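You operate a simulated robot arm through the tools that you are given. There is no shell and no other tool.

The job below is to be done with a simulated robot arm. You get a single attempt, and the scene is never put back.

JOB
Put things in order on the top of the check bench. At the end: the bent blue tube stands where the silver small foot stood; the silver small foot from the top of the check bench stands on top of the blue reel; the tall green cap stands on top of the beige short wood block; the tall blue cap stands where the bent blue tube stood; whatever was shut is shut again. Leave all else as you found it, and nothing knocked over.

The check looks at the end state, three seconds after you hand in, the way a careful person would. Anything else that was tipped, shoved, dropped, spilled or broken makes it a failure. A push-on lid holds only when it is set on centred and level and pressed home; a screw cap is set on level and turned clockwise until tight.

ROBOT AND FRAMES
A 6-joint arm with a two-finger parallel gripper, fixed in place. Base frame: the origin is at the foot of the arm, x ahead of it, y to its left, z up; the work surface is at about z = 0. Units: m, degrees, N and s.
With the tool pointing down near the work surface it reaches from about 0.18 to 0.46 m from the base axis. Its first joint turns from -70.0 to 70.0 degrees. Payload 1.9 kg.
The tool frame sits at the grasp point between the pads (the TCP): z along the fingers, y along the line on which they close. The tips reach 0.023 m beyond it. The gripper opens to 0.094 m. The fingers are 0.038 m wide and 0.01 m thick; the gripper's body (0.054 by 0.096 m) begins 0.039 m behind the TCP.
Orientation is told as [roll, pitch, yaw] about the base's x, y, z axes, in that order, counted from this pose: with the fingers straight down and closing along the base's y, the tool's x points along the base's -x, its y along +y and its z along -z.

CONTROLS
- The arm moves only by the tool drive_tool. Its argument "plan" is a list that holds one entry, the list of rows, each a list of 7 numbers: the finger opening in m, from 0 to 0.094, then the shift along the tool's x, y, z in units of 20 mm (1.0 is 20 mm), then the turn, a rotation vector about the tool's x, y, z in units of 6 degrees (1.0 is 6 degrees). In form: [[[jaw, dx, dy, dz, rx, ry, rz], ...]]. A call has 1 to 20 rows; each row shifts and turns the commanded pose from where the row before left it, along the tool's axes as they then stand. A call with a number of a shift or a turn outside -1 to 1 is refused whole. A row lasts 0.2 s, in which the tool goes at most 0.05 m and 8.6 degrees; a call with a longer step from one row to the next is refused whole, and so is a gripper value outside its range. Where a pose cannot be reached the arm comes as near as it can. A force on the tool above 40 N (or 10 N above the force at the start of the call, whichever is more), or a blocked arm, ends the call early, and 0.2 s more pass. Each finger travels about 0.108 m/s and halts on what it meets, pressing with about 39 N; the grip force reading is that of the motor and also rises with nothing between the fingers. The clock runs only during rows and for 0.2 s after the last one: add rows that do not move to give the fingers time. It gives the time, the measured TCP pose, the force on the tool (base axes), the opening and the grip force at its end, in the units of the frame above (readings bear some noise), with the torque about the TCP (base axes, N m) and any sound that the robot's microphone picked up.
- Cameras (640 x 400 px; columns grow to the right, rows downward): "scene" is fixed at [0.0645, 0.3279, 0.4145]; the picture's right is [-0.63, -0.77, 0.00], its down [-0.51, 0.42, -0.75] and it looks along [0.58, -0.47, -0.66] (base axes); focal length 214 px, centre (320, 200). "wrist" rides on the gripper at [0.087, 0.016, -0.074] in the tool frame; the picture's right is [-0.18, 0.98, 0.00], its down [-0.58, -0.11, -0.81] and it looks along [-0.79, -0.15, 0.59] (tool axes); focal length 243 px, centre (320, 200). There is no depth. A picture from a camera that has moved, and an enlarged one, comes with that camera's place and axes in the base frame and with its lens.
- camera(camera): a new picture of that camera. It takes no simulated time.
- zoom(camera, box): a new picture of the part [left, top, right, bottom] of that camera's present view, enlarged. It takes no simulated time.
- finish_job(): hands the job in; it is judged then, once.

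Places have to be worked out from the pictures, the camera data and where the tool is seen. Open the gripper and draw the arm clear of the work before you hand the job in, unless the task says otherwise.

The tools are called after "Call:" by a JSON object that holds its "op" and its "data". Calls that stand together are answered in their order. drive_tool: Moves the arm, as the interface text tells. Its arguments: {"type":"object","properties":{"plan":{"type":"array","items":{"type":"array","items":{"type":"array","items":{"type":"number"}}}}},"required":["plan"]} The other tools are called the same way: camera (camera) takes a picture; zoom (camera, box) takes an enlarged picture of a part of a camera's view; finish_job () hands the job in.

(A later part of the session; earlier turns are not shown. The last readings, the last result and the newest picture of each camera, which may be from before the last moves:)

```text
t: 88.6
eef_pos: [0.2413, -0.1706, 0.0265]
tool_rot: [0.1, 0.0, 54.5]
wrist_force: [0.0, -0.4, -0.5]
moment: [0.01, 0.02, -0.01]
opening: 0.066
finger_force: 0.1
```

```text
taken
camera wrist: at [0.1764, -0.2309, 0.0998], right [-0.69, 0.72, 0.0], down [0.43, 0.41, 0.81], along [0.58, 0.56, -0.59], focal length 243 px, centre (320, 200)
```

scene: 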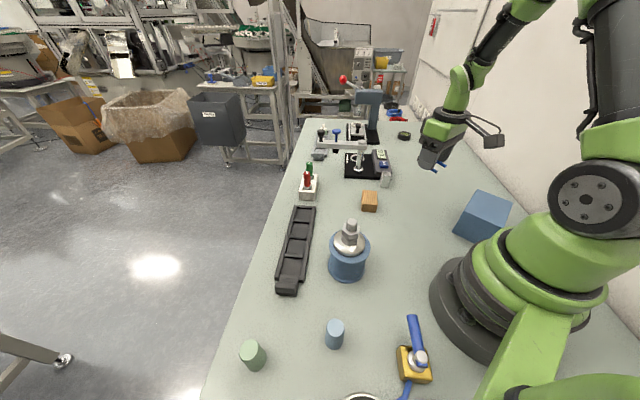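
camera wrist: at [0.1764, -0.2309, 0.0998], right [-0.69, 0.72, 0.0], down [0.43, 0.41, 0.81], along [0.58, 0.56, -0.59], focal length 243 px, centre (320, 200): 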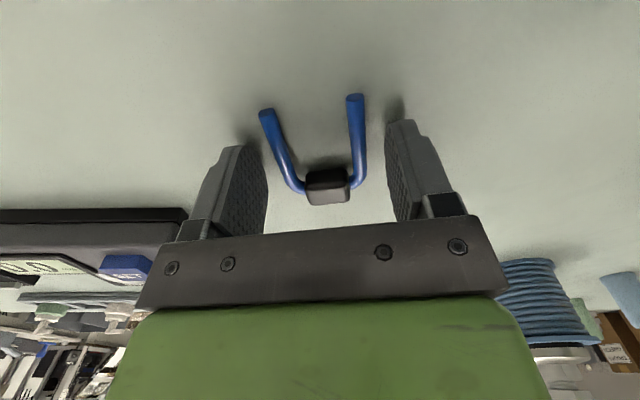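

The arch lies at W aligned with the tool. I rise 50 mm and tilt the tool 54° about its closing axis (camera side up).

Call:
{"op": "drive_tool", "data": {"plan": [[[0.066, 0, 0, -0.5, 0, 0, 0], [0.066, 0, 0, -1, 0, 0, 0], [0.066, 0, 0, -1, 0, 0, 0], [0.066, 0, 0, 0, 0, 1, 0], [0.066, 0, 0, 0, 0, 1, 0], [0.066, 0, 0, 0, 0, 1, 0], [0.066, 0, 0, 0, 0, 1, 0], [0.066, 0, 0, 0, 0, 1, 0], [0.066, 0, 0, 0, 0, 1, 0], [0.066, 0, 0, 0, 0, 1, 0], [0.066, 0, 0, 0, 0, 1, 0], [0.066, 0, 0, 0, 0, 1, 0], [0.066, 0, 0, 0, 0, 0, 0]]]}}

Call:
{"op": "camera", "data": {"camera": "wrist"}}

Call:
{"op": "camera", "data": {"camera": "scene"}}

```text
t: 91.4
eef_pos: [0.241, -0.1698, 0.0753]
tool_rot: [0.0, 54.0, 54.5]
wrist_force: [1.0, -0.6, 0.0]
moment: [0.01, 0.0, -0.02]
opening: 0.066
finger_force: 0.2
```

```text
taken
camera wrist: at [0.2323, -0.1524, 0.1891], right [-0.74, 0.66, -0.15], down [0.67, 0.75, 0.0], along [0.11, -0.1, -0.99], focal length 243 px, centre (320, 200)
```

wrist: 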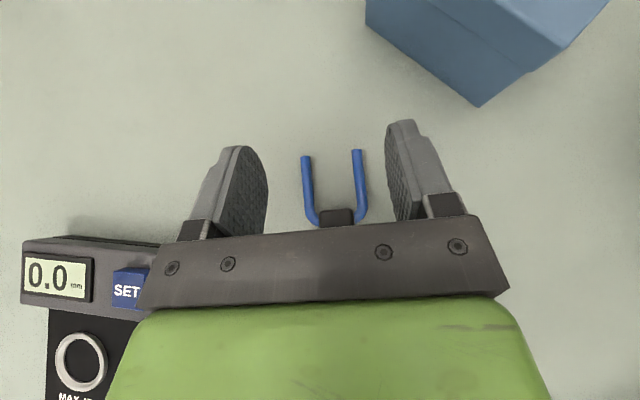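

```text
taken
```

scene: 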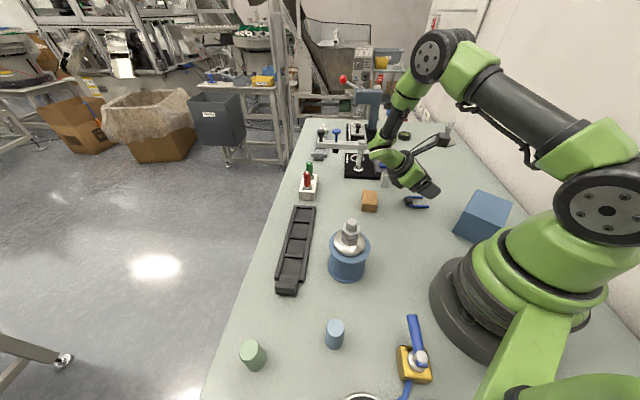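

The tilted pose is reachable and the camera now looks straight down on the arch. I zoom to measure it.

Call:
{"op": "zoom", "data": {"camera": "wrist", "box": [280, 130, 400, 240]}}

Call:
{"op": "zoom", "data": {"camera": "scene", "box": [350, 130, 470, 230]}}

```text
3.64 times, centred on (340, 185) of wrist
camera zoom: at [0.2323, -0.1524, 0.1891], right [-0.74, 0.66, -0.15], down [0.67, 0.75, 0.0], along [0.11, -0.1, -0.99], focal length 882 px, centre (247, 254)
```

zoom: 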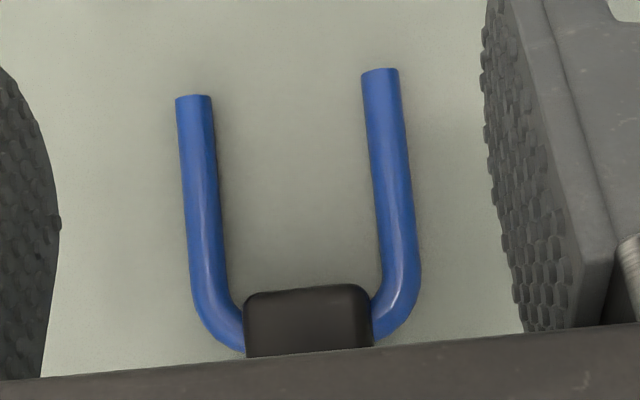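

```text
4.00 times, centred on (410, 180) of scene
camera zoom: at [0.0645, 0.3279, 0.4145], right [-0.63, -0.77, 0.0], down [-0.51, 0.42, -0.75], along [0.58, -0.47, -0.66], focal length 858 px, centre (-40, 280)
```

zoom: 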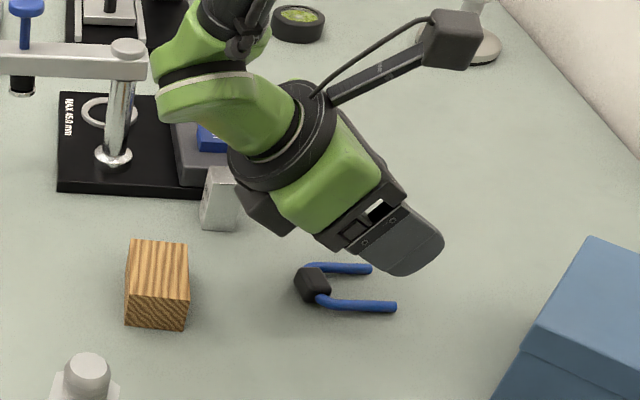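

Measured arch in this view: leg ends 28 mm from the TCP along the tool axis, matching expectation. I shift 10 mm toward the block and go down 40 mm vertically.

Call:
{"op": "drive_tool", "data": {"plan": [[[0.066, -0.144, 0, -0.198, 0, 0, 0], [0.066, -0.144, 0, -0.198, 0, 0, 0], [0.066, -0.4045, 0, 0.294, 0, 0, 0], [0.066, -0.4045, 0, 0.294, 0, 0, 0], [0.066, -0.4045, 0, 0.294, 0, 0, 0], [0.066, -0.4045, 0, 0.294, 0, 0, 0], [0.066, 0, 0, 0, 0, 0, 0]]]}}

Call:
{"op": "camera", "data": {"camera": "wrist"}}

Call:
{"op": "zoom", "data": {"camera": "scene", "box": [370, 150, 450, 220]}}

```text
t: 93.0
eef_pos: [0.2467, -0.1619, 0.036]
tool_rot: [0.1, 54.0, 54.6]
wrist_force: [0.1, 0.2, -1.0]
moment: [0.03, -0.02, 0.01]
opening: 0.0659
finger_force: 0.2
```

```text
taken
camera wrist: at [0.2379, -0.1442, 0.1488], right [-0.74, 0.66, -0.15], down [0.67, 0.75, 0.01], along [0.11, -0.09, -0.99], focal length 243 px, centre (320, 200)
```

wrist: 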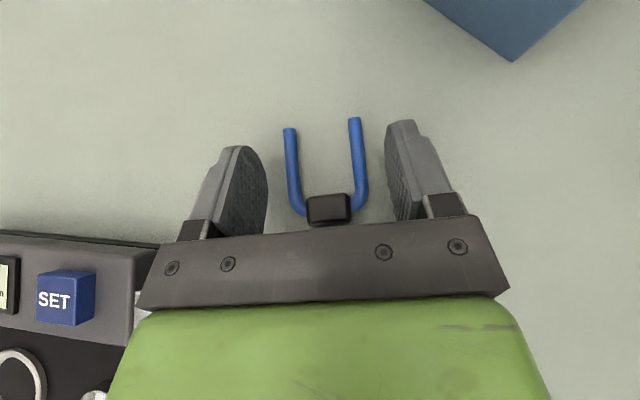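

```text
5.71 times, centred on (410, 185) of scene
camera zoom: at [0.0645, 0.3279, 0.4145], right [-0.63, -0.77, 0.0], down [-0.51, 0.42, -0.75], along [0.58, -0.47, -0.66], focal length 1226 px, centre (-194, 286)
```

zoom: 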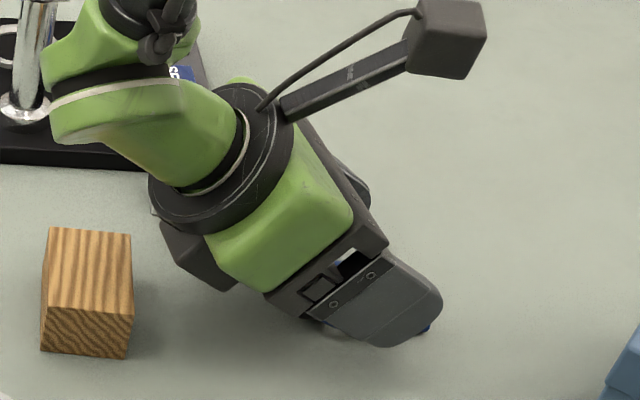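

Position looks right (finger tip low points fall about 33 mm from the leg ends). I lower the last ~10 mm in small vertical steps.

Call:
{"op": "drive_tool", "data": {"plan": [[[0.066, -0.1618, 0, 0.1176, 0, 0, 0], [0.066, -0.1214, 0, 0.0882, 0, 0, 0], [0.066, -0.0809, 0, 0.0588, 0, 0, 0], [0.066, 0, 0, 0, 0, 0, 0]]]}}

Call:
{"op": "zoom", "data": {"camera": "scene", "box": [390, 170, 450, 220]}}

```text
t: 93.9
eef_pos: [0.2466, -0.1623, 0.0299]
tool_rot: [0.0, 54.2, 54.5]
wrist_force: [-0.4, 1.9, 2.6]
moment: [-0.04, -0.05, 0.07]
opening: 0.0657
finger_force: 0.1
stopped in row 4: the force on the tool passed its limit at 43 N (the readings are from after the stop); the commanded pose is now the measured one
```

```text
8.00 times, centred on (420, 195) of scene
camera zoom: at [0.0645, 0.3279, 0.4145], right [-0.63, -0.77, 0.0], down [-0.51, 0.42, -0.75], along [0.58, -0.47, -0.66], focal length 1716 px, centre (-480, 240)
```

zoom: 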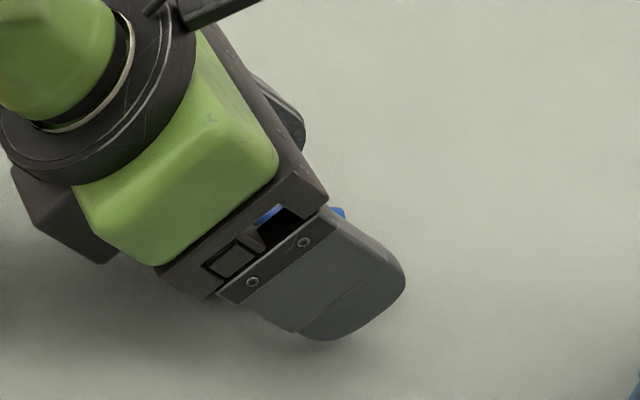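

The finger corners have just touched the table (contact at TCP z≈0.030), which is the depth needed. I close on the legs here.

Call:
{"op": "drive_tool", "data": {"plan": [[[0.06, 0.02, 0, -0.0145, 0, 0, 0], [0.055, 0, 0, 0, 0, 0, 0], [0.051, 0, 0, 0, 0, 0, 0], [0.048, 0, 0, 0, 0, 0, 0], [0.045, 0, 0, 0, 0, 0, 0], [0.042, 0, 0, 0, 0, 0, 0], [0.038, 0, 0, 0, 0, 0, 0], [0.036, 0, 0, 0, 0, 0, 0]]]}}

Call:
{"op": "camera", "data": {"camera": "wrist"}}

```text
t: 95.7
eef_pos: [0.2463, -0.1618, 0.0285]
tool_rot: [-0.1, 54.2, 54.5]
wrist_force: [-0.9, 0.1, 0.0]
moment: [-0.02, 0.01, -0.03]
opening: 0.0465
finger_force: 39.7
```

```text
taken
camera wrist: at [0.2382, -0.1434, 0.1424], right [-0.74, 0.66, -0.15], down [0.67, 0.75, 0.0], along [0.11, -0.1, -0.99], focal length 243 px, centre (320, 200)
```

wrist: 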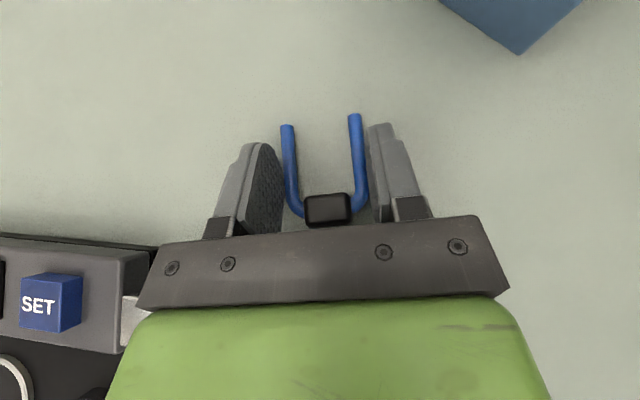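

Gripped at 46.5 mm. I lift vertically (tilted axes) by about 12 cm and check that the arch keeps its pose.

Call:
{"op": "drive_tool", "data": {"plan": [[[0.036, 0.1618, 0, -0.1176, 0, 0, 0], [0.036, 0.4045, 0, -0.294, 0, 0, 0], [0.036, 0.728, 0, -0.529, 0, 0, 0], [0.036, 0.728, 0, -0.529, 0, 0, 0], [0.036, 0.728, 0, -0.529, 0, 0, 0], [0.036, 0.728, 0, -0.529, 0, 0, 0], [0.036, 0.728, 0, -0.529, 0, 0, 0], [0.036, 0.728, 0, -0.529, 0, 0, 0], [0.036, 0, 0, 0, 0, 0, 0]]]}}

Call:
{"op": "camera", "data": {"camera": "wrist"}}

Call:
{"op": "zoom", "data": {"camera": "scene", "box": [360, 90, 480, 200]}}

```text
t: 97.7
eef_pos: [0.248, -0.1631, 0.1518]
tool_rot: [0.0, 54.3, 54.5]
wrist_force: [0.3, -0.6, -0.3]
moment: [0.01, 0.0, 0.01]
opening: 0.0465
finger_force: 39.2
```

```text
taken
camera wrist: at [0.2395, -0.1445, 0.2651], right [-0.74, 0.66, -0.15], down [0.67, 0.75, 0.0], along [0.11, -0.1, -0.99], focal length 243 px, centre (320, 200)
```

wrist: 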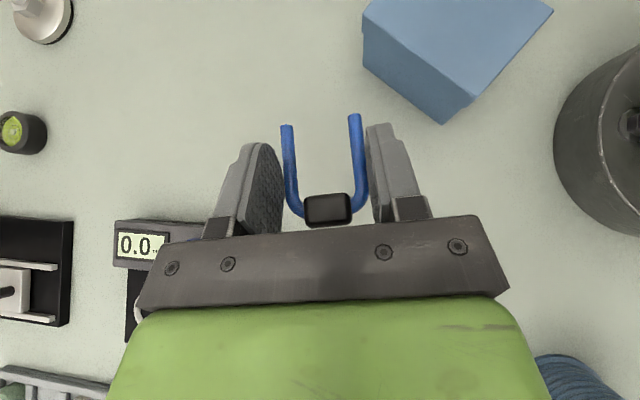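

```text
3.64 times, centred on (420, 145) of scene
camera zoom: at [0.0645, 0.3279, 0.4145], right [-0.63, -0.77, 0.0], down [-0.51, 0.42, -0.75], along [0.58, -0.47, -0.66], focal length 780 px, centre (-44, 400)
```

zoom: 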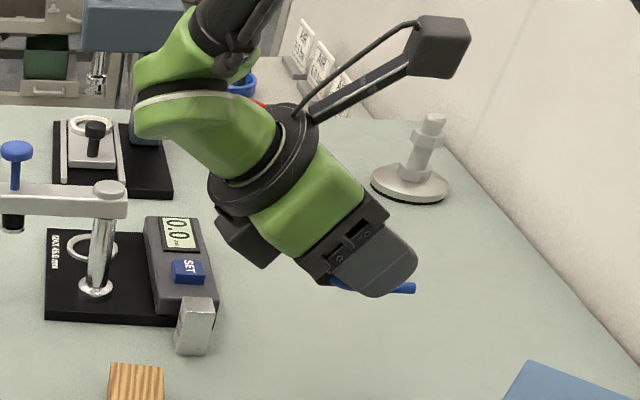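

Call:
{"op": "zoom", "data": {"camera": "wrist", "box": [260, 100, 380, 240]}}

```text
2.86 times, centred on (320, 170) of wrist
camera zoom: at [0.2395, -0.1445, 0.2651], right [-0.74, 0.66, -0.15], down [0.67, 0.75, 0.0], along [0.11, -0.1, -0.99], focal length 693 px, centre (320, 286)
```

zoom: 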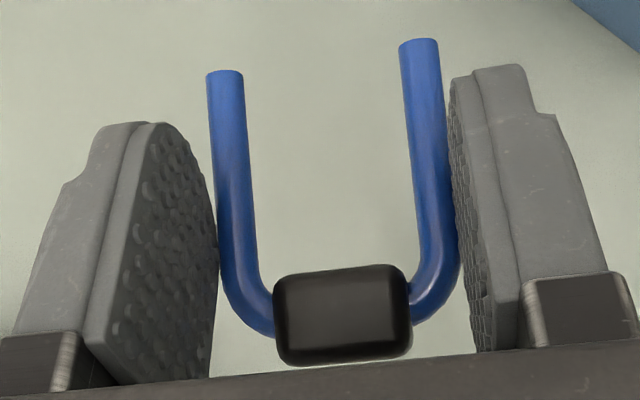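

The arch keeps its pose in the grip (leg ends drooping ~3°). I roll the tool back to vertical and then turn the yaw toward -42°.

Call:
{"op": "drive_tool", "data": {"plan": [[[0.036, 0, 0, 0, 0, -1, 0], [0.036, 0, 0, 0, 0, -1, 0], [0.036, 0, 0, 0, 0, -1, 0], [0.036, 0, 0, 0, 0, -1, 0], [0.036, 0, 0, 0, 0, -1, 0], [0.036, 0, 0, 0, 0, -1, 0], [0.036, 0, 0, 0, 0, -1, 0], [0.036, 0, 0, 0, 0, -1, 0], [0.036, 0, 0, 0, 0, -1, 0], [0.036, 0, 0, 0, 0, 0, 1], [0.036, 0, 0, 0, 0, 0, 1], [0.036, 0, 0, 0, 0, 0, 1], [0.036, 0, 0, 0, 0, 0, 1], [0.036, 0, 0, 0, 0, 0, 1], [0.036, 0, 0, 0, 0, 0, 1], [0.036, 0, 0, 0, 0, 0, 1], [0.036, 0, 0, 0, 0, 0, 1], [0.036, 0, 0, 0, 0, 0, 1], [0.036, 0, 0, 0, 0, 0, 1], [0.036, 0, 0, 0, 0, 0, 1]]]}}

Call:
{"op": "drive_tool", "data": {"plan": [[[0.036, 0, 0, 0, 0, 0, 1], [0.036, 0, 0, 0, 0, 0, 1], [0.036, 0, 0, 0, 0, 0, 1], [0.036, 0, 0, 0, 0, 0, 1], [0.036, 0, 0, 0, 0, 0, 1], [0.036, 0, 0, 0, 0, 0, 0]]]}}

Call:
{"op": "camera", "data": {"camera": "wrist"}}

Call:
{"op": "zoom", "data": {"camera": "scene", "box": [360, 90, 500, 200]}}

```text
t: 101.9
eef_pos: [0.2472, -0.1611, 0.1517]
tool_rot: [-0.1, 0.1, -11.5]
wrist_force: [-0.1, -0.2, -0.7]
moment: [0.0, 0.02, 0.01]
opening: 0.0461
finger_force: 39.6
```

```text
t: 103.3
eef_pos: [0.2461, -0.162, 0.152]
tool_rot: [-0.3, 0.0, -41.6]
wrist_force: [0.2, 0.0, -0.6]
moment: [0.0, 0.0, 0.0]
opening: 0.0464
finger_force: 39.3
```

```text
taken
camera wrist: at [0.1925, -0.0911, 0.2249], right [0.79, 0.61, 0.0], down [0.36, -0.47, 0.81], along [0.49, -0.64, -0.59], focal length 243 px, centre (320, 200)
```

wrist: 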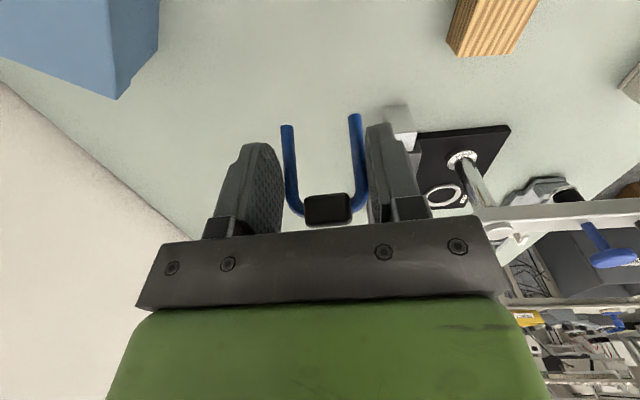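

```text
3.64 times, centred on (430, 145) of scene
camera zoom: at [0.0645, 0.3279, 0.4145], right [-0.63, -0.77, 0.0], down [-0.51, 0.42, -0.75], along [0.58, -0.47, -0.66], focal length 780 px, centre (-80, 400)
```

zoom: 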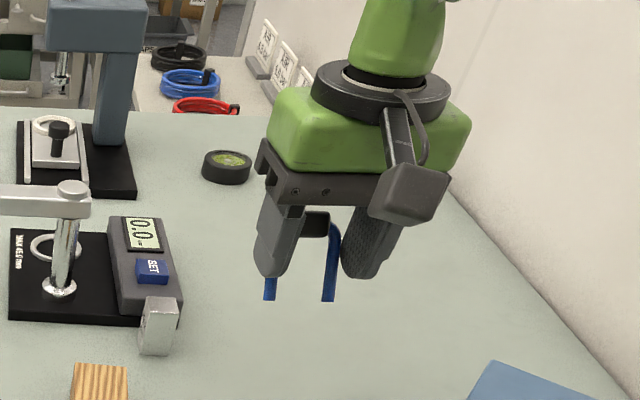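

Now I move above the target (TCP 23 mm inward of the spot) and tilt the tool -32.4° so that the legs should point straight down.

Call:
{"op": "drive_tool", "data": {"plan": [[[0.036, -0.5, -0.16, 0, 0, 0, 0], [0.036, -0.896, -0.292, 0, 0, 0, 0], [0.036, -0.896, -0.292, 0, 0, 0, 0], [0.036, -0.896, -0.292, 0, 0, 0, 0], [0.036, -0.896, -0.292, 0, 0, 0, 0], [0.036, -0.896, -0.292, 0, 0, 0, 0], [0.036, -0.896, -0.292, 0, 0, 0, 0], [0.036, -0.894, -0.293, 0, 0, 0, 0], [0.036, 0, 0, 0, 0, -0.9, 0], [0.036, 0, 0, 0, 0, -0.9, 0], [0.036, 0, 0, 0, 0, -0.9, 0], [0.036, 0, 0, 0, 0, -0.9, 0], [0.036, 0, 0, 0, 0, -0.9, 0], [0.036, 0, 0, 0, 0, -0.9, 0], [0.036, 0, 0, 0, 0, 0, 0]]]}}

Call:
{"op": "camera", "data": {"camera": "wrist"}}

Call:
{"op": "zoom", "data": {"camera": "scene", "box": [370, 80, 490, 190]}}

```text
t: 106.5
eef_pos: [0.3195, -0.2831, 0.1518]
tool_rot: [-0.1, -32.6, -41.5]
wrist_force: [-0.5, 0.4, -0.4]
moment: [0.02, 0.03, 0.01]
opening: 0.0464
finger_force: 39.0
```

```text
taken
camera wrist: at [0.244, -0.1961, 0.1675], right [0.77, 0.63, 0.1], down [-0.03, -0.12, 0.99], along [0.64, -0.77, -0.07], focal length 243 px, centre (320, 200)
```

wrist: 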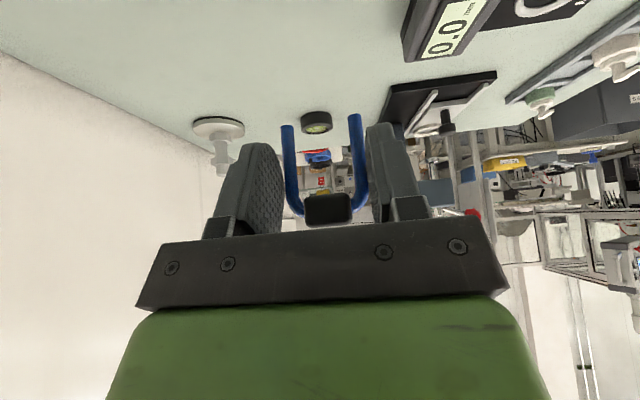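

```text
3.64 times, centred on (430, 135) of scene
camera zoom: at [0.0645, 0.3279, 0.4145], right [-0.63, -0.77, 0.0], down [-0.51, 0.42, -0.75], along [0.58, -0.47, -0.66], focal length 780 px, centre (-80, 436)
```

zoom: 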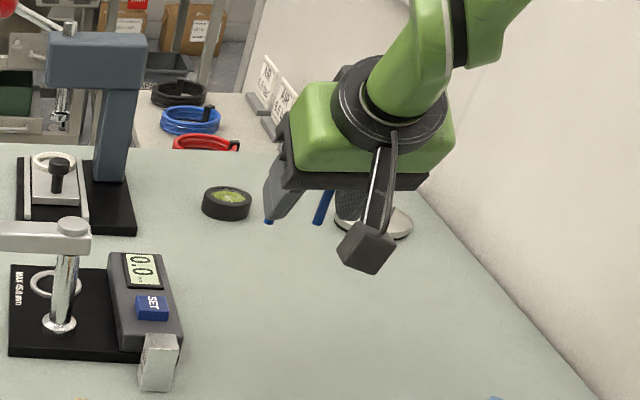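

The legs look close to vertical in both views. I zoom in on the scene view to measure the lean.

Call:
{"op": "zoom", "data": {"camera": "scene", "box": [430, 120, 480, 160]}}

Call:
{"op": "zoom", "data": {"camera": "wrist", "box": [260, 100, 380, 240]}}

```text
10.00 times, centred on (455, 140) of scene
camera zoom: at [0.0645, 0.3279, 0.4145], right [-0.63, -0.77, 0.0], down [-0.51, 0.42, -0.75], along [0.58, -0.47, -0.66], focal length 2145 px, centre (-1030, 800)
```

zoom: 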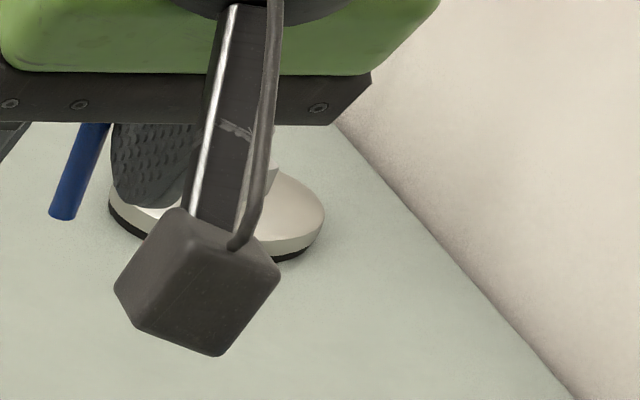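

```text
2.86 times, centred on (320, 170) of wrist
camera zoom: at [0.244, -0.1961, 0.1675], right [0.77, 0.63, 0.1], down [-0.03, -0.12, 0.99], along [0.64, -0.77, -0.07], focal length 693 px, centre (320, 286)
```

zoom: 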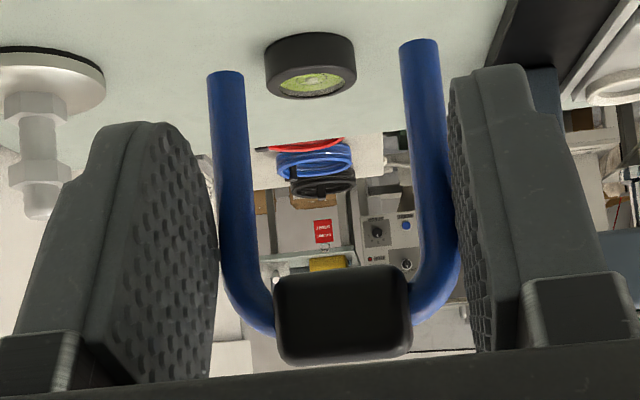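

Lean is within about 1–2° in both directions. I lower 100 mm vertically (tilted axes) toward the spot.

Call:
{"op": "drive_tool", "data": {"plan": [[[0.036, 0.3, -0.09, 0.468, 0, 0, 0], [0.036, 0.479, 0, 0.749, 0, 0, 0], [0.036, 0.479, 0, 0.749, 0, 0, 0], [0.036, 0.479, 0, 0.749, 0, 0, 0], [0.036, 0.479, 0, 0.749, 0, 0, 0], [0.036, 0.478, 0, 0.748, 0, 0, 0], [0.036, 0, 0, 0, 0, 0, 0]]]}}

Call:
{"op": "zoom", "data": {"camera": "scene", "box": [370, 120, 470, 190]}}

Call:
{"op": "camera", "data": {"camera": "wrist"}}

```text
t: 108.1
eef_pos: [0.3176, -0.2847, 0.0515]
tool_rot: [-0.2, -32.4, -41.4]
wrist_force: [-0.4, -0.1, -0.7]
moment: [0.04, 0.04, 0.01]
opening: 0.0461
finger_force: 38.9
```

```text
5.71 times, centred on (420, 155) of scene
camera zoom: at [0.0645, 0.3279, 0.4145], right [-0.63, -0.77, 0.0], down [-0.51, 0.42, -0.75], along [0.58, -0.47, -0.66], focal length 1226 px, centre (-251, 457)
```

zoom: 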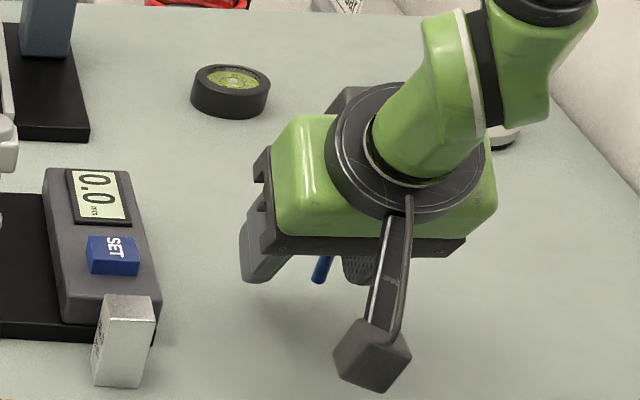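

```text
taken
camera wrist: at [0.2429, -0.1974, 0.0676], right [0.77, 0.63, 0.1], down [-0.03, -0.12, 0.99], along [0.64, -0.77, -0.07], focal length 243 px, centre (320, 200)
```

wrist: 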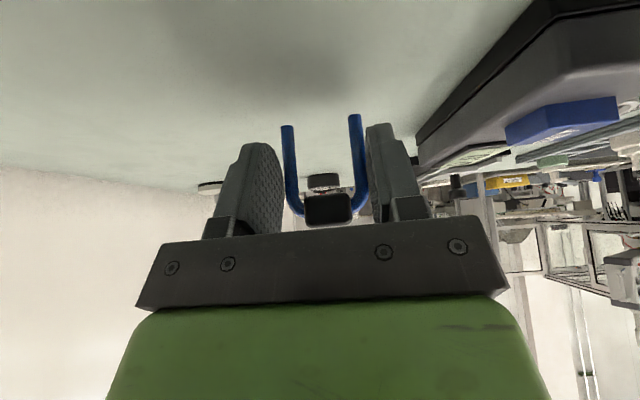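

Lower another 9 mm, then feel for contact in 1 mm steps.

Call:
{"op": "drive_tool", "data": {"plan": [[[0.036, 0.121, 0, 0.19, 0, 0, 0], [0.036, 0.121, 0, 0.19, 0, 0, 0], [0.036, 0, 0, 0, 0, 0, 0]]]}}

Call:
{"op": "drive_tool", "data": {"plan": [[[0.036, 0.0269, 0, 0.0421, 0, 0, 0], [0.036, 0, 0, 0, 0, 0, 0]]]}}

Call:
{"op": "camera", "data": {"camera": "wrist"}}

```text
t: 108.9
eef_pos: [0.3182, -0.2851, 0.0432]
tool_rot: [-0.2, -32.4, -41.3]
wrist_force: [0.0, -0.2, -1.4]
moment: [0.02, 0.03, 0.02]
opening: 0.0464
finger_force: 39.7
```

```text
t: 109.5
eef_pos: [0.3173, -0.2849, 0.042]
tool_rot: [-0.3, -32.4, -41.4]
wrist_force: [1.0, -0.8, -0.2]
moment: [0.01, 0.05, -0.04]
opening: 0.0465
finger_force: 39.0
```

```text
taken
camera wrist: at [0.2432, -0.1973, 0.0575], right [0.77, 0.63, 0.1], down [-0.03, -0.12, 0.99], along [0.64, -0.77, -0.07], focal length 243 px, centre (320, 200)
```

wrist: 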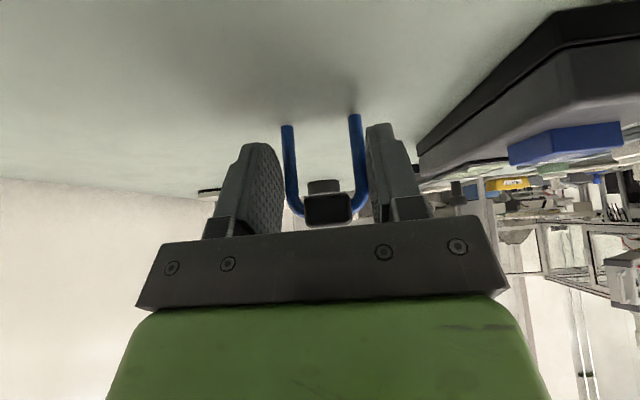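

Shadows are closing on the leg ends; I continue with ~0.8 mm steps.

Call:
{"op": "drive_tool", "data": {"plan": [[[0.036, 0.0216, 0, 0.0337, 0, 0, 0], [0.036, 0, 0, 0, 0, 0, 0]]]}}

Call:
{"op": "drive_tool", "data": {"plan": [[[0.036, 0.0216, 0, 0.0337, 0, 0, 0], [0.036, 0, 0, 0, 0, 0, 0]]]}}

```text
t: 110.1
eef_pos: [0.3175, -0.2846, 0.0422]
tool_rot: [-0.3, -32.4, -41.4]
wrist_force: [-0.9, 0.7, 0.0]
moment: [0.0, -0.04, -0.02]
opening: 0.0464
finger_force: 39.0
```

```text
t: 110.7
eef_pos: [0.3174, -0.2851, 0.0404]
tool_rot: [-0.3, -32.4, -41.4]
wrist_force: [0.3, 0.1, -0.3]
moment: [0.0, -0.03, 0.02]
opening: 0.0462
finger_force: 39.0
```

Call:
{"op": "drive_tool", "data": {"plan": [[[0.036, 0.0189, 0, 0.0295, 0, 0, 0], [0.036, 0, 0, 0, 0, 0, 0]]]}}

Call:
{"op": "zoom", "data": {"camera": "wrist", "box": [250, 80, 400, 180]}}

```text
t: 111.3
eef_pos: [0.3185, -0.2847, 0.0392]
tool_rot: [-0.2, -32.4, -41.3]
wrist_force: [-0.3, 0.6, -0.1]
moment: [-0.01, 0.03, 0.02]
opening: 0.0464
finger_force: 38.6
```

```text
4.00 times, centred on (325, 130) of wrist
camera zoom: at [0.2429, -0.1973, 0.0555], right [0.77, 0.63, 0.1], down [-0.03, -0.12, 0.99], along [0.64, -0.77, -0.07], focal length 970 px, centre (300, 480)
```

zoom: 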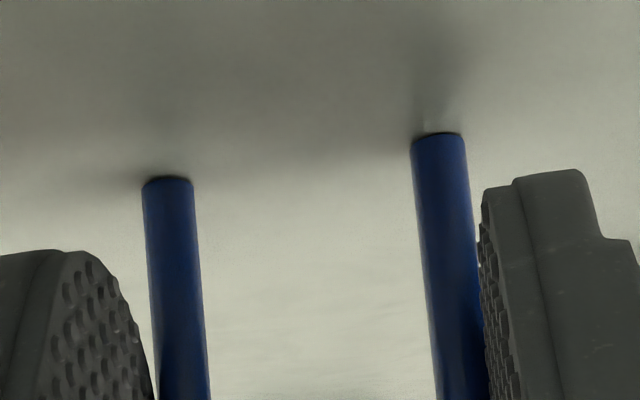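

The leg ends are almost on their contact shadows. Another 0.6 mm.

Call:
{"op": "drive_tool", "data": {"plan": [[[0.036, 0.0162, 0, 0.0253, 0, 0, 0], [0.036, 0, 0, 0, 0, 0, 0]]]}}

```text
t: 111.9
eef_pos: [0.3175, -0.2848, 0.0391]
tool_rot: [-0.3, -32.4, -41.5]
wrist_force: [-0.3, 0.3, -0.1]
moment: [-0.01, -0.06, 0.01]
opening: 0.0461
finger_force: 39.1
```

Call:
{"op": "drive_tool", "data": {"plan": [[[0.036, 0.0162, 0, 0.0253, 0, 0, 0], [0.036, 0, 0, 0, 0, 0, 0]]]}}

Call:
{"op": "zoom", "data": {"camera": "wrist", "box": [250, 80, 400, 180]}}

```text
t: 112.5
eef_pos: [0.3192, -0.2869, 0.0388]
tool_rot: [-0.2, -32.6, -41.4]
wrist_force: [0.2, 2.6, 8.7]
moment: [-0.04, -0.17, 0.07]
opening: 0.0463
finger_force: 39.4
```

```text
4.00 times, centred on (325, 130) of wrist
camera zoom: at [0.2429, -0.1982, 0.0544], right [0.77, 0.63, 0.1], down [-0.03, -0.12, 0.99], along [0.64, -0.76, -0.07], focal length 970 px, centre (300, 480)
```

zoom: 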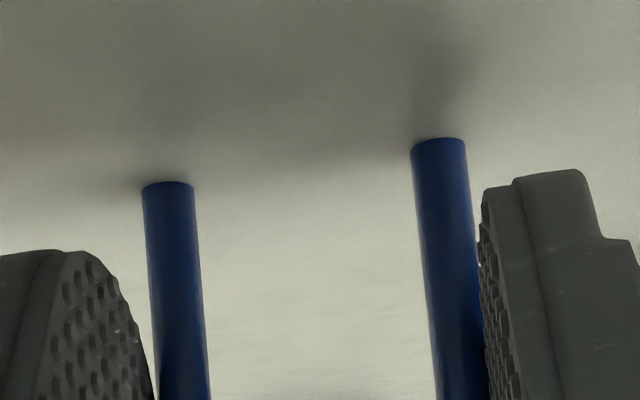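

Contact at ~9 N. I ease up 0.4 mm to unload before releasing.

Call:
{"op": "drive_tool", "data": {"plan": [[[0.036, -0.0108, 0, -0.0168, 0, 0, 0], [0.036, 0, 0, 0, 0, 0, 0], [0.036, 0, 0, 0, 0, 0, 0]]]}}

```text
t: 113.3
eef_pos: [0.3166, -0.2864, 0.0385]
tool_rot: [-0.2, -32.5, -41.3]
wrist_force: [2.2, -1.1, 8.5]
moment: [-0.11, -0.25, 0.04]
opening: 0.0464
finger_force: 38.7
```

Call:
{"op": "drive_tool", "data": {"plan": [[[0.036, -0.0108, 0, -0.0168, 0, 0, 0], [0.036, 0, 0, 0, 0, 0, 0]]]}}

```text
t: 113.9
eef_pos: [0.3169, -0.2858, 0.0387]
tool_rot: [-0.2, -32.4, -41.4]
wrist_force: [1.9, -1.4, 6.8]
moment: [-0.15, -0.19, 0.0]
opening: 0.0463
finger_force: 39.1
```

Call:
{"op": "drive_tool", "data": {"plan": [[[0.036, -0.0108, 0, -0.0168, 0, 0, 0], [0.036, 0, 0, 0, 0, 0, 0]]]}}

Call:
{"op": "zoom", "data": {"camera": "wrist", "box": [250, 80, 400, 240]}}

```text
t: 114.5
eef_pos: [0.3163, -0.2847, 0.0384]
tool_rot: [-0.2, -32.4, -41.4]
wrist_force: [1.8, 0.0, 3.9]
moment: [-0.08, -0.15, 0.01]
opening: 0.0465
finger_force: 38.8
```

```text
2.50 times, centred on (325, 160) of wrist
camera zoom: at [0.2418, -0.1978, 0.0547], right [0.77, 0.63, 0.1], down [-0.03, -0.12, 0.99], along [0.64, -0.77, -0.07], focal length 606 px, centre (308, 300)
```

zoom: 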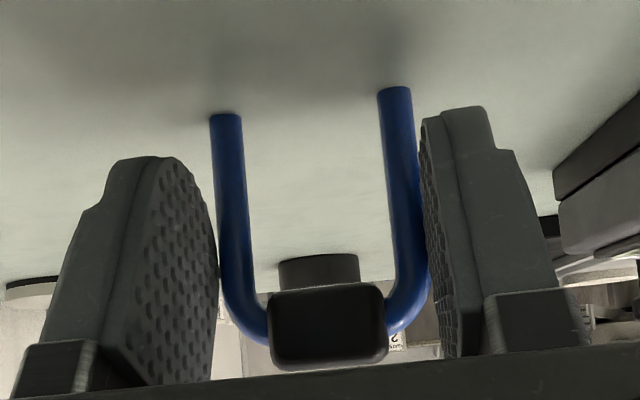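

Call:
{"op": "drive_tool", "data": {"plan": [[[0.036, -0.0081, 0, -0.0126, 0, 0, 0], [0.036, 0, 0, 0, 0, 0, 0]]]}}

```text
t: 115.1
eef_pos: [0.316, -0.2856, 0.0387]
tool_rot: [-0.2, -32.3, -41.5]
wrist_force: [-0.7, 0.0, 1.1]
moment: [0.0, -0.02, -0.01]
opening: 0.0461
finger_force: 39.1
```

Force is ~1 N and balanced. I open in one quick move (opening is in the arch's stable plane).

Call:
{"op": "drive_tool", "data": {"plan": [[[0.062, 0, 0, 0, 0, 0, 0], [0.062, 0, 0, 0, 0, 0, 0], [0.062, 0, 0, 0, 0, 0, 0]]]}}

Call:
{"op": "camera", "data": {"camera": "wrist"}}

Call:
{"op": "zoom", "data": {"camera": "scene", "box": [370, 120, 470, 190]}}

```text
t: 115.9
eef_pos: [0.3161, -0.2859, 0.0403]
tool_rot: [-0.1, -32.3, -41.5]
wrist_force: [-0.8, -0.4, 0.3]
moment: [0.0, -0.02, -0.01]
opening: 0.062
finger_force: 0.1
```

```text
taken
camera wrist: at [0.2421, -0.1979, 0.0551], right [0.77, 0.63, 0.1], down [-0.03, -0.12, 0.99], along [0.64, -0.77, -0.07], focal length 243 px, centre (320, 200)
```

wrist: 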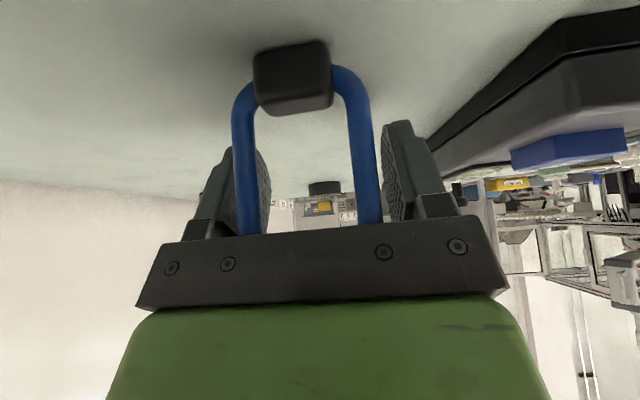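

```text
5.71 times, centred on (420, 155) of scene
camera zoom: at [0.0645, 0.3279, 0.4145], right [-0.63, -0.77, 0.0], down [-0.51, 0.42, -0.75], along [0.58, -0.47, -0.66], focal length 1226 px, centre (-251, 457)
```

zoom: 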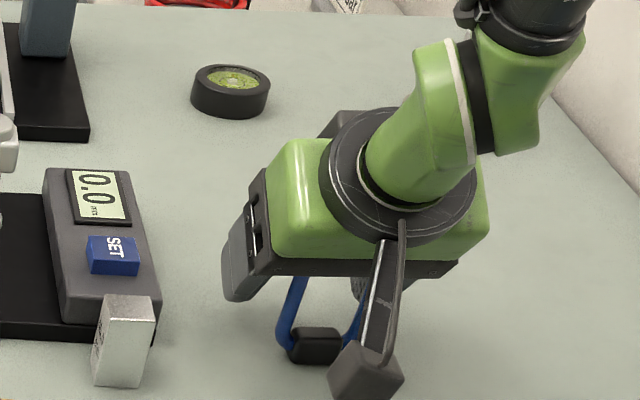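

It toppled again, this time inward: the block is now on the table with the legs up, leaning on the gripper. I look closely before moving anything.

Call:
{"op": "zoom", "data": {"camera": "wrist", "box": [200, 20, 420, 250]}}

Call:
{"op": "zoom", "data": {"camera": "scene", "box": [400, 150, 450, 200]}}

```text
1.74 times, centred on (310, 135) of wrist
camera zoom: at [0.2421, -0.1979, 0.0551], right [0.77, 0.63, 0.1], down [-0.03, -0.12, 0.99], along [0.64, -0.77, -0.07], focal length 422 px, centre (337, 313)
```

zoom: 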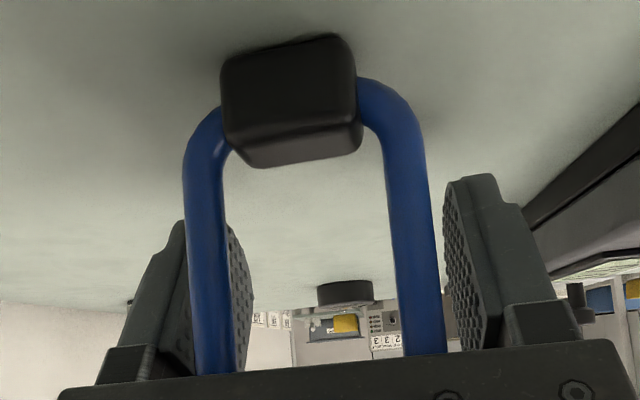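

```text
8.00 times, centred on (425, 175) of scene
camera zoom: at [0.0645, 0.3279, 0.4145], right [-0.63, -0.77, 0.0], down [-0.51, 0.42, -0.75], along [0.58, -0.47, -0.66], focal length 1716 px, centre (-520, 400)
```

zoom: 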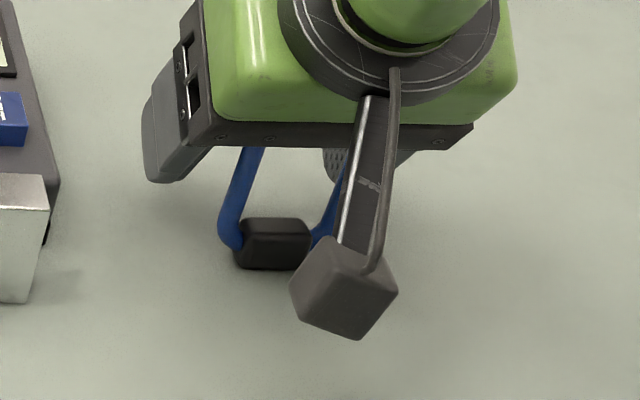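

The arch is upside-down, leaning under the gripper palm. Its block should be a stable base, so I rise slowly straight up (in tilted axes) and watch where it settles.

Call:
{"op": "drive_tool", "data": {"plan": [[[0.062, -0.054, 0, -0.084, 0, 0, 0], [0.062, -0.108, 0, -0.168, 0, 0, 0], [0.062, -0.162, 0, -0.253, 0, 0, 0], [0.062, -0.216, 0, -0.337, 0, 0, 0], [0.062, 0, 0, 0, 0, 0, 0]]]}}

Call:
{"op": "camera", "data": {"camera": "wrist"}}

Call:
{"op": "zoom", "data": {"camera": "scene", "box": [400, 140, 450, 190]}}

```text
t: 117.1
eef_pos: [0.3182, -0.2856, 0.0609]
tool_rot: [-0.2, -32.3, -41.4]
wrist_force: [0.0, 0.1, 0.0]
moment: [-0.04, -0.01, 0.03]
opening: 0.0624
finger_force: 0.0
```

```text
taken
camera wrist: at [0.2434, -0.1977, 0.0755], right [0.77, 0.63, 0.1], down [-0.03, -0.12, 0.99], along [0.64, -0.76, -0.07], focal length 243 px, centre (320, 200)
```

wrist: 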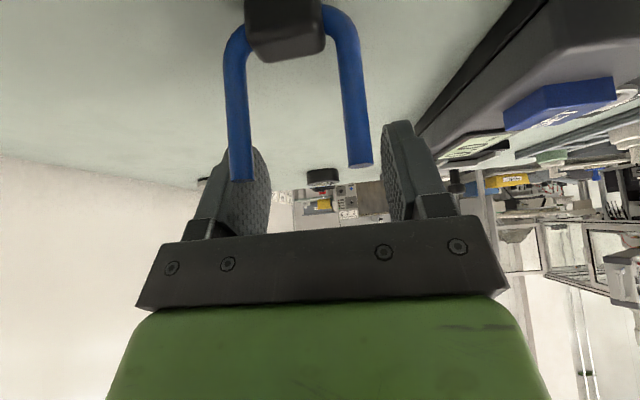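

```text
8.00 times, centred on (425, 165) of scene
camera zoom: at [0.0645, 0.3279, 0.4145], right [-0.63, -0.77, 0.0], down [-0.51, 0.42, -0.75], along [0.58, -0.47, -0.66], focal length 1716 px, centre (-520, 480)
```

zoom: 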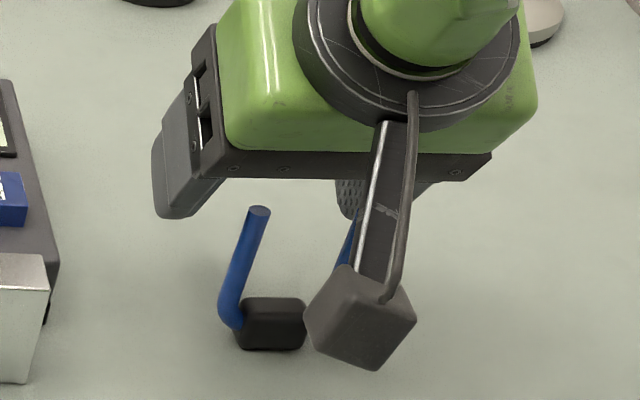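

It settled standing upside-down on its block, a stable and well-defined pose. I raise the tool, return it to vertical and view it from above.

Call:
{"op": "drive_tool", "data": {"plan": [[[0.062, -0.4, 0, -0.63, 0, 0, 0], [0.062, -0.5, 0, -0.8, 0, 0, 0], [0.062, -0.5, 0, -0.8, 0, 0, 0], [0.062, -0.5, 0, -0.8, 0, 0, 0], [0.062, -0.5, 0, -0.8, 0, 0, 0], [0.062, 0, 0, 0, 0, 0.9, 0], [0.062, 0, 0, 0, 0, 0.9, 0], [0.062, 0, 0, 0, 0, 0.9, 0], [0.062, 0, 0, 0, 0, 0.9, 0], [0.062, 0, 0, 0, 0, 0.9, 0], [0.062, 0, 0, 0, 0, 0.9, 0], [0.062, 0.8, 0, 0, 0, 0, 0], [0.062, 0.8, 0, 0, 0, 0, 0], [0.062, 0.8, 0, 0, 0, 0, 0], [0.062, 0.8, 0, 0, 0, 0, 0], [0.062, 0, 0, 0, 0, 0, 0]]]}}

Call:
{"op": "camera", "data": {"camera": "wrist"}}

Call:
{"op": "zoom", "data": {"camera": "scene", "box": [390, 140, 450, 200]}}

```text
t: 120.5
eef_pos: [0.2673, -0.2425, 0.149]
tool_rot: [-0.2, 0.1, -41.5]
wrist_force: [0.0, -0.4, 0.4]
moment: [0.02, 0.02, 0.03]
opening: 0.062
finger_force: 0.0
```

```text
taken
camera wrist: at [0.2134, -0.1716, 0.2239], right [0.79, 0.61, 0.0], down [0.36, -0.47, 0.81], along [0.49, -0.64, -0.59], focal length 243 px, centre (320, 200)
```

wrist: 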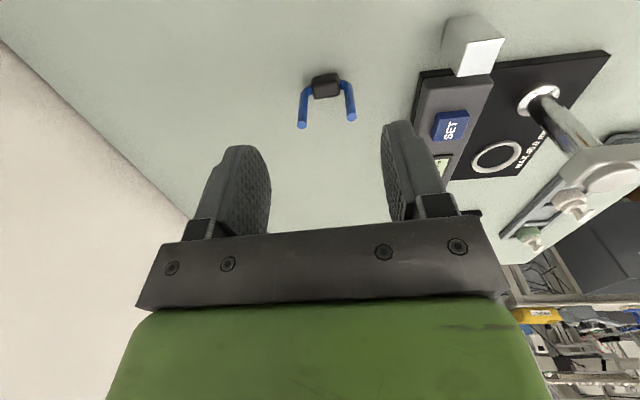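

```text
6.67 times, centred on (420, 170) of scene
camera zoom: at [0.0645, 0.3279, 0.4145], right [-0.63, -0.77, 0.0], down [-0.51, 0.42, -0.75], along [0.58, -0.47, -0.66], focal length 1430 px, centre (-347, 400)
```

zoom: 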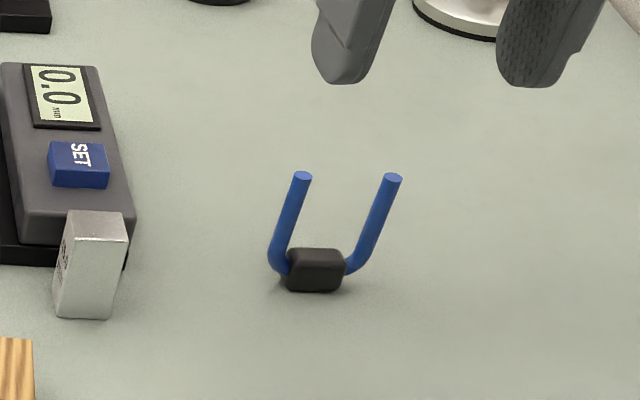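

Call:
{"op": "zoom", "data": {"camera": "wrist", "box": [280, 60, 380, 140]}}

```text
5.00 times, centred on (330, 100) of wrist
camera zoom: at [0.2134, -0.1716, 0.2239], right [0.79, 0.61, 0.0], down [0.36, -0.47, 0.81], along [0.49, -0.64, -0.59], focal length 1213 px, centre (270, 700)
```

zoom: 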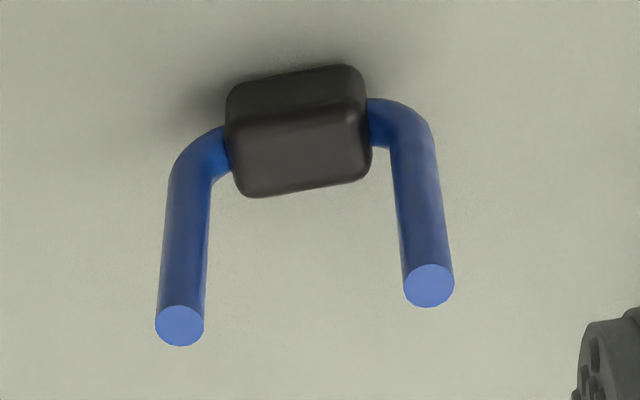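

The leg ends are flat discs; the inverted arch stands at (0.2905,-0.2614) with its plane at heading 48.8°. I grip it across the legs with the vertical tool.

Call:
{"op": "drive_tool", "data": {"plan": [[[0.062, -0.75, 0.03, 0, 0, 0, 0], [0.062, -0.745, 0.03, 0, 0, 0, 0], [0.062, 0, 0, 0.4, 0, 0, 0], [0.062, 0, 0, 0.8, 0, 0, 0], [0.062, 0, 0, 0.8, 0, 0, 0], [0.062, 0, 0, 0.8, 0, 0, 0], [0.062, 0, 0, 0.8, 0, 0, 0], [0.062, 0, 0, 0, 0, 0, 0]]]}}

Call:
{"op": "camera", "data": {"camera": "wrist"}}

Call:
{"op": "zoom", "data": {"camera": "scene", "box": [390, 130, 450, 200]}}

```text
t: 122.3
eef_pos: [0.2933, -0.2619, 0.0784]
tool_rot: [-0.1, -0.1, -41.5]
wrist_force: [0.7, -0.1, 0.0]
moment: [0.02, 0.03, -0.01]
opening: 0.0619
finger_force: 0.1
```

```text
taken
camera wrist: at [0.2385, -0.1922, 0.1517], right [0.79, 0.61, 0.0], down [0.36, -0.47, 0.81], along [0.49, -0.64, -0.59], focal length 243 px, centre (320, 200)
```

wrist: 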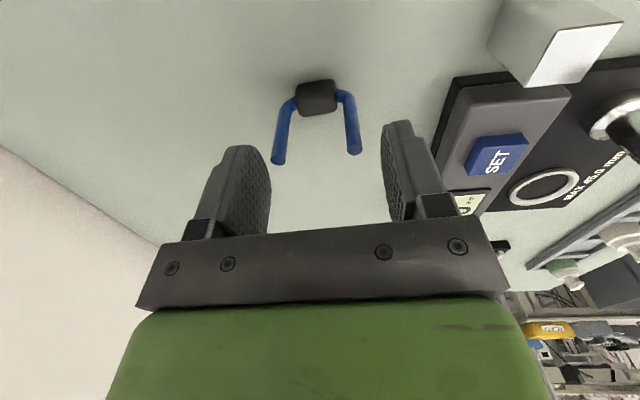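

```text
5.71 times, centred on (420, 165) of scene
camera zoom: at [0.0645, 0.3279, 0.4145], right [-0.63, -0.77, 0.0], down [-0.51, 0.42, -0.75], along [0.58, -0.47, -0.66], focal length 1226 px, centre (-251, 400)
```

zoom: 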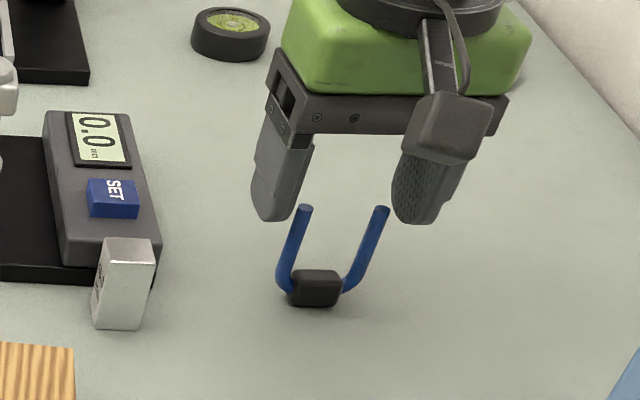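

Aligned. I lower to z≈0.036 and close on the legs.

Call:
{"op": "drive_tool", "data": {"plan": [[[0.062, 0, 0, 0.7, 0, 0, 0], [0.062, 0, 0, 0.8, 0, 0, 0], [0.062, 0, 0, 0.65, 0, 0, 0], [0.058, 0, 0, 0, 0, 0, 0], [0.054, 0, 0, 0, 0, 0, 0], [0.051, 0, 0, 0, 0, 0, 0], [0.049, 0, 0, 0, 0, 0, 0], [0.046, 0, 0, 0, 0, 0, 0], [0.042, 0, 0, 0, 0, 0, 0], [0.036, 0, 0, 0, 0, 0, 0], [0.036, 0, 0, 0, 0, 0, 0]]]}}

Call:
{"op": "camera", "data": {"camera": "wrist"}}

```text
t: 124.7
eef_pos: [0.2924, -0.2624, 0.0343]
tool_rot: [-0.3, 0.0, -41.5]
wrist_force: [-0.1, 0.0, 0.4]
moment: [0.0, 0.01, -0.05]
opening: 0.0469
finger_force: 39.2
```

```text
taken
camera wrist: at [0.238, -0.1914, 0.1079], right [0.79, 0.61, 0.0], down [0.36, -0.47, 0.81], along [0.49, -0.64, -0.59], focal length 243 px, centre (320, 200)
```

wrist: 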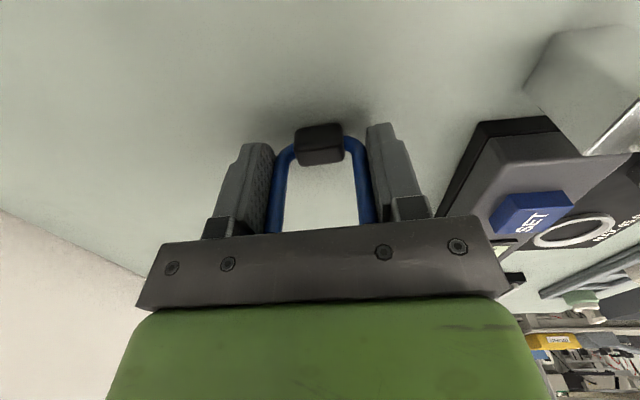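

Gripped with legs parallel to the fingers. I lift it, carry it to the open area and rotate to yaw ≈54.5°; there I'll tilt it so that it lies down gently in the right direction.

Call:
{"op": "drive_tool", "data": {"plan": [[[0.036, 0, 0, -0.3, 0, 0, 0], [0.036, 0, 0, -0.6, 0, 0, 0], [0.036, 0, 0, -0.9, 0, 0, 0], [0.036, 0, 0, -0.9, 0, 0, 0], [0.036, 0, 0, -0.9, 0, 0, 0], [0.036, 0, 0, -0.7, 0, 0, 0], [0.036, 0.843, 0.382, 0, 0, 0, 0], [0.036, 0.843, 0.382, 0, 0, 0, 0], [0.036, 0.843, 0.382, 0, 0, 0, 0], [0.036, 0.843, 0.382, 0, 0, 0, 0], [0.036, 0.843, 0.382, 0, 0, 0, 0], [0.036, 0.843, 0.382, 0, 0, 0, 0], [0.036, 0, 0, 0, 0, 0, -1], [0.036, 0, 0, 0, 0, 0, -1], [0.036, 0, 0, 0, 0, 0, -1], [0.036, 0, 0, 0, 0, 0, -1], [0.036, 0, 0, 0, 0, 0, -1], [0.036, 0, 0, 0, 0, 0, -1], [0.036, 0, 0, 0, 0, 0, -1], [0.036, 0, 0, 0, 0, 0, -1]]]}}

Call:
{"op": "drive_tool", "data": {"plan": [[[0.036, 0, 0, 0, 0, 0, -1], [0.036, 0, 0, 0, 0, 0, -1], [0.036, 0, 0, 0, 0, 0, -1], [0.036, 0, 0, 0, 0, 0, -1], [0.036, 0, 0, 0, 0, 0, -1], [0.036, 0, 0, 0, 0, 0, -1], [0.036, 0, 0, 0, 0, 0, -1], [0.036, 0, 0, 0, 0, 0, -1], [0.036, 0, 0, 0, 0, -1, 0], [0.036, 0, 0, 0, 0, -1, 0], [0.036, 0, 0, 0, 0, -1, 0], [0.036, 0, 0, 0, 0, -1, 0], [0.036, 0, 0, 0, 0, -1, 0], [0.036, 0, 0, 0, 0, -1, 0], [0.036, 0, 0, 0, 0, 0, 0]]]}}

Call:
{"op": "camera", "data": {"camera": "scene"}}

Call:
{"op": "zoom", "data": {"camera": "scene", "box": [360, 120, 480, 220]}}

```text
t: 128.9
eef_pos: [0.246, -0.1603, 0.1223]
tool_rot: [-0.1, 0.1, 6.5]
wrist_force: [-0.1, -0.3, 0.0]
moment: [0.0, 0.0, -0.04]
opening: 0.0468
finger_force: 39.0
```

```text
t: 132.1
eef_pos: [0.2471, -0.1607, 0.121]
tool_rot: [0.1, -36.0, 54.5]
wrist_force: [0.8, 0.8, 0.2]
moment: [-0.04, -0.01, -0.02]
opening: 0.0469
finger_force: 39.1
```

```text
taken
```

scene: 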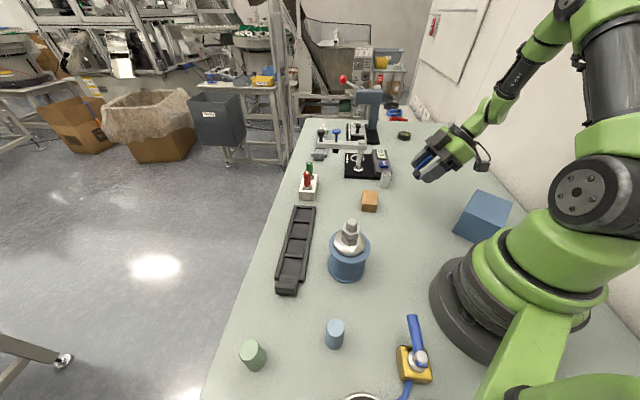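

```text
4.00 times, centred on (420, 170) of scene
camera zoom: at [0.0645, 0.3279, 0.4145], right [-0.63, -0.77, 0.0], down [-0.51, 0.42, -0.75], along [0.58, -0.47, -0.66], focal length 858 px, centre (-80, 320)
```

zoom: 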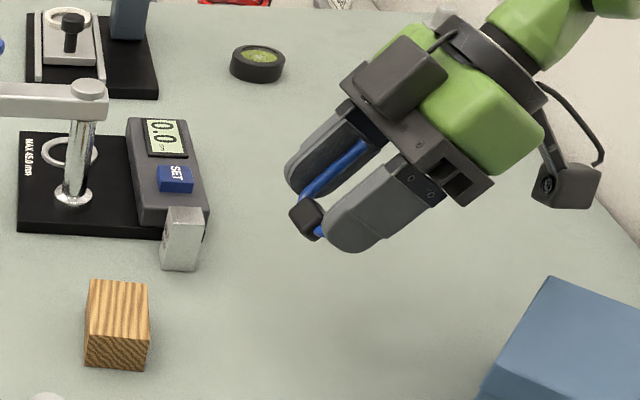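

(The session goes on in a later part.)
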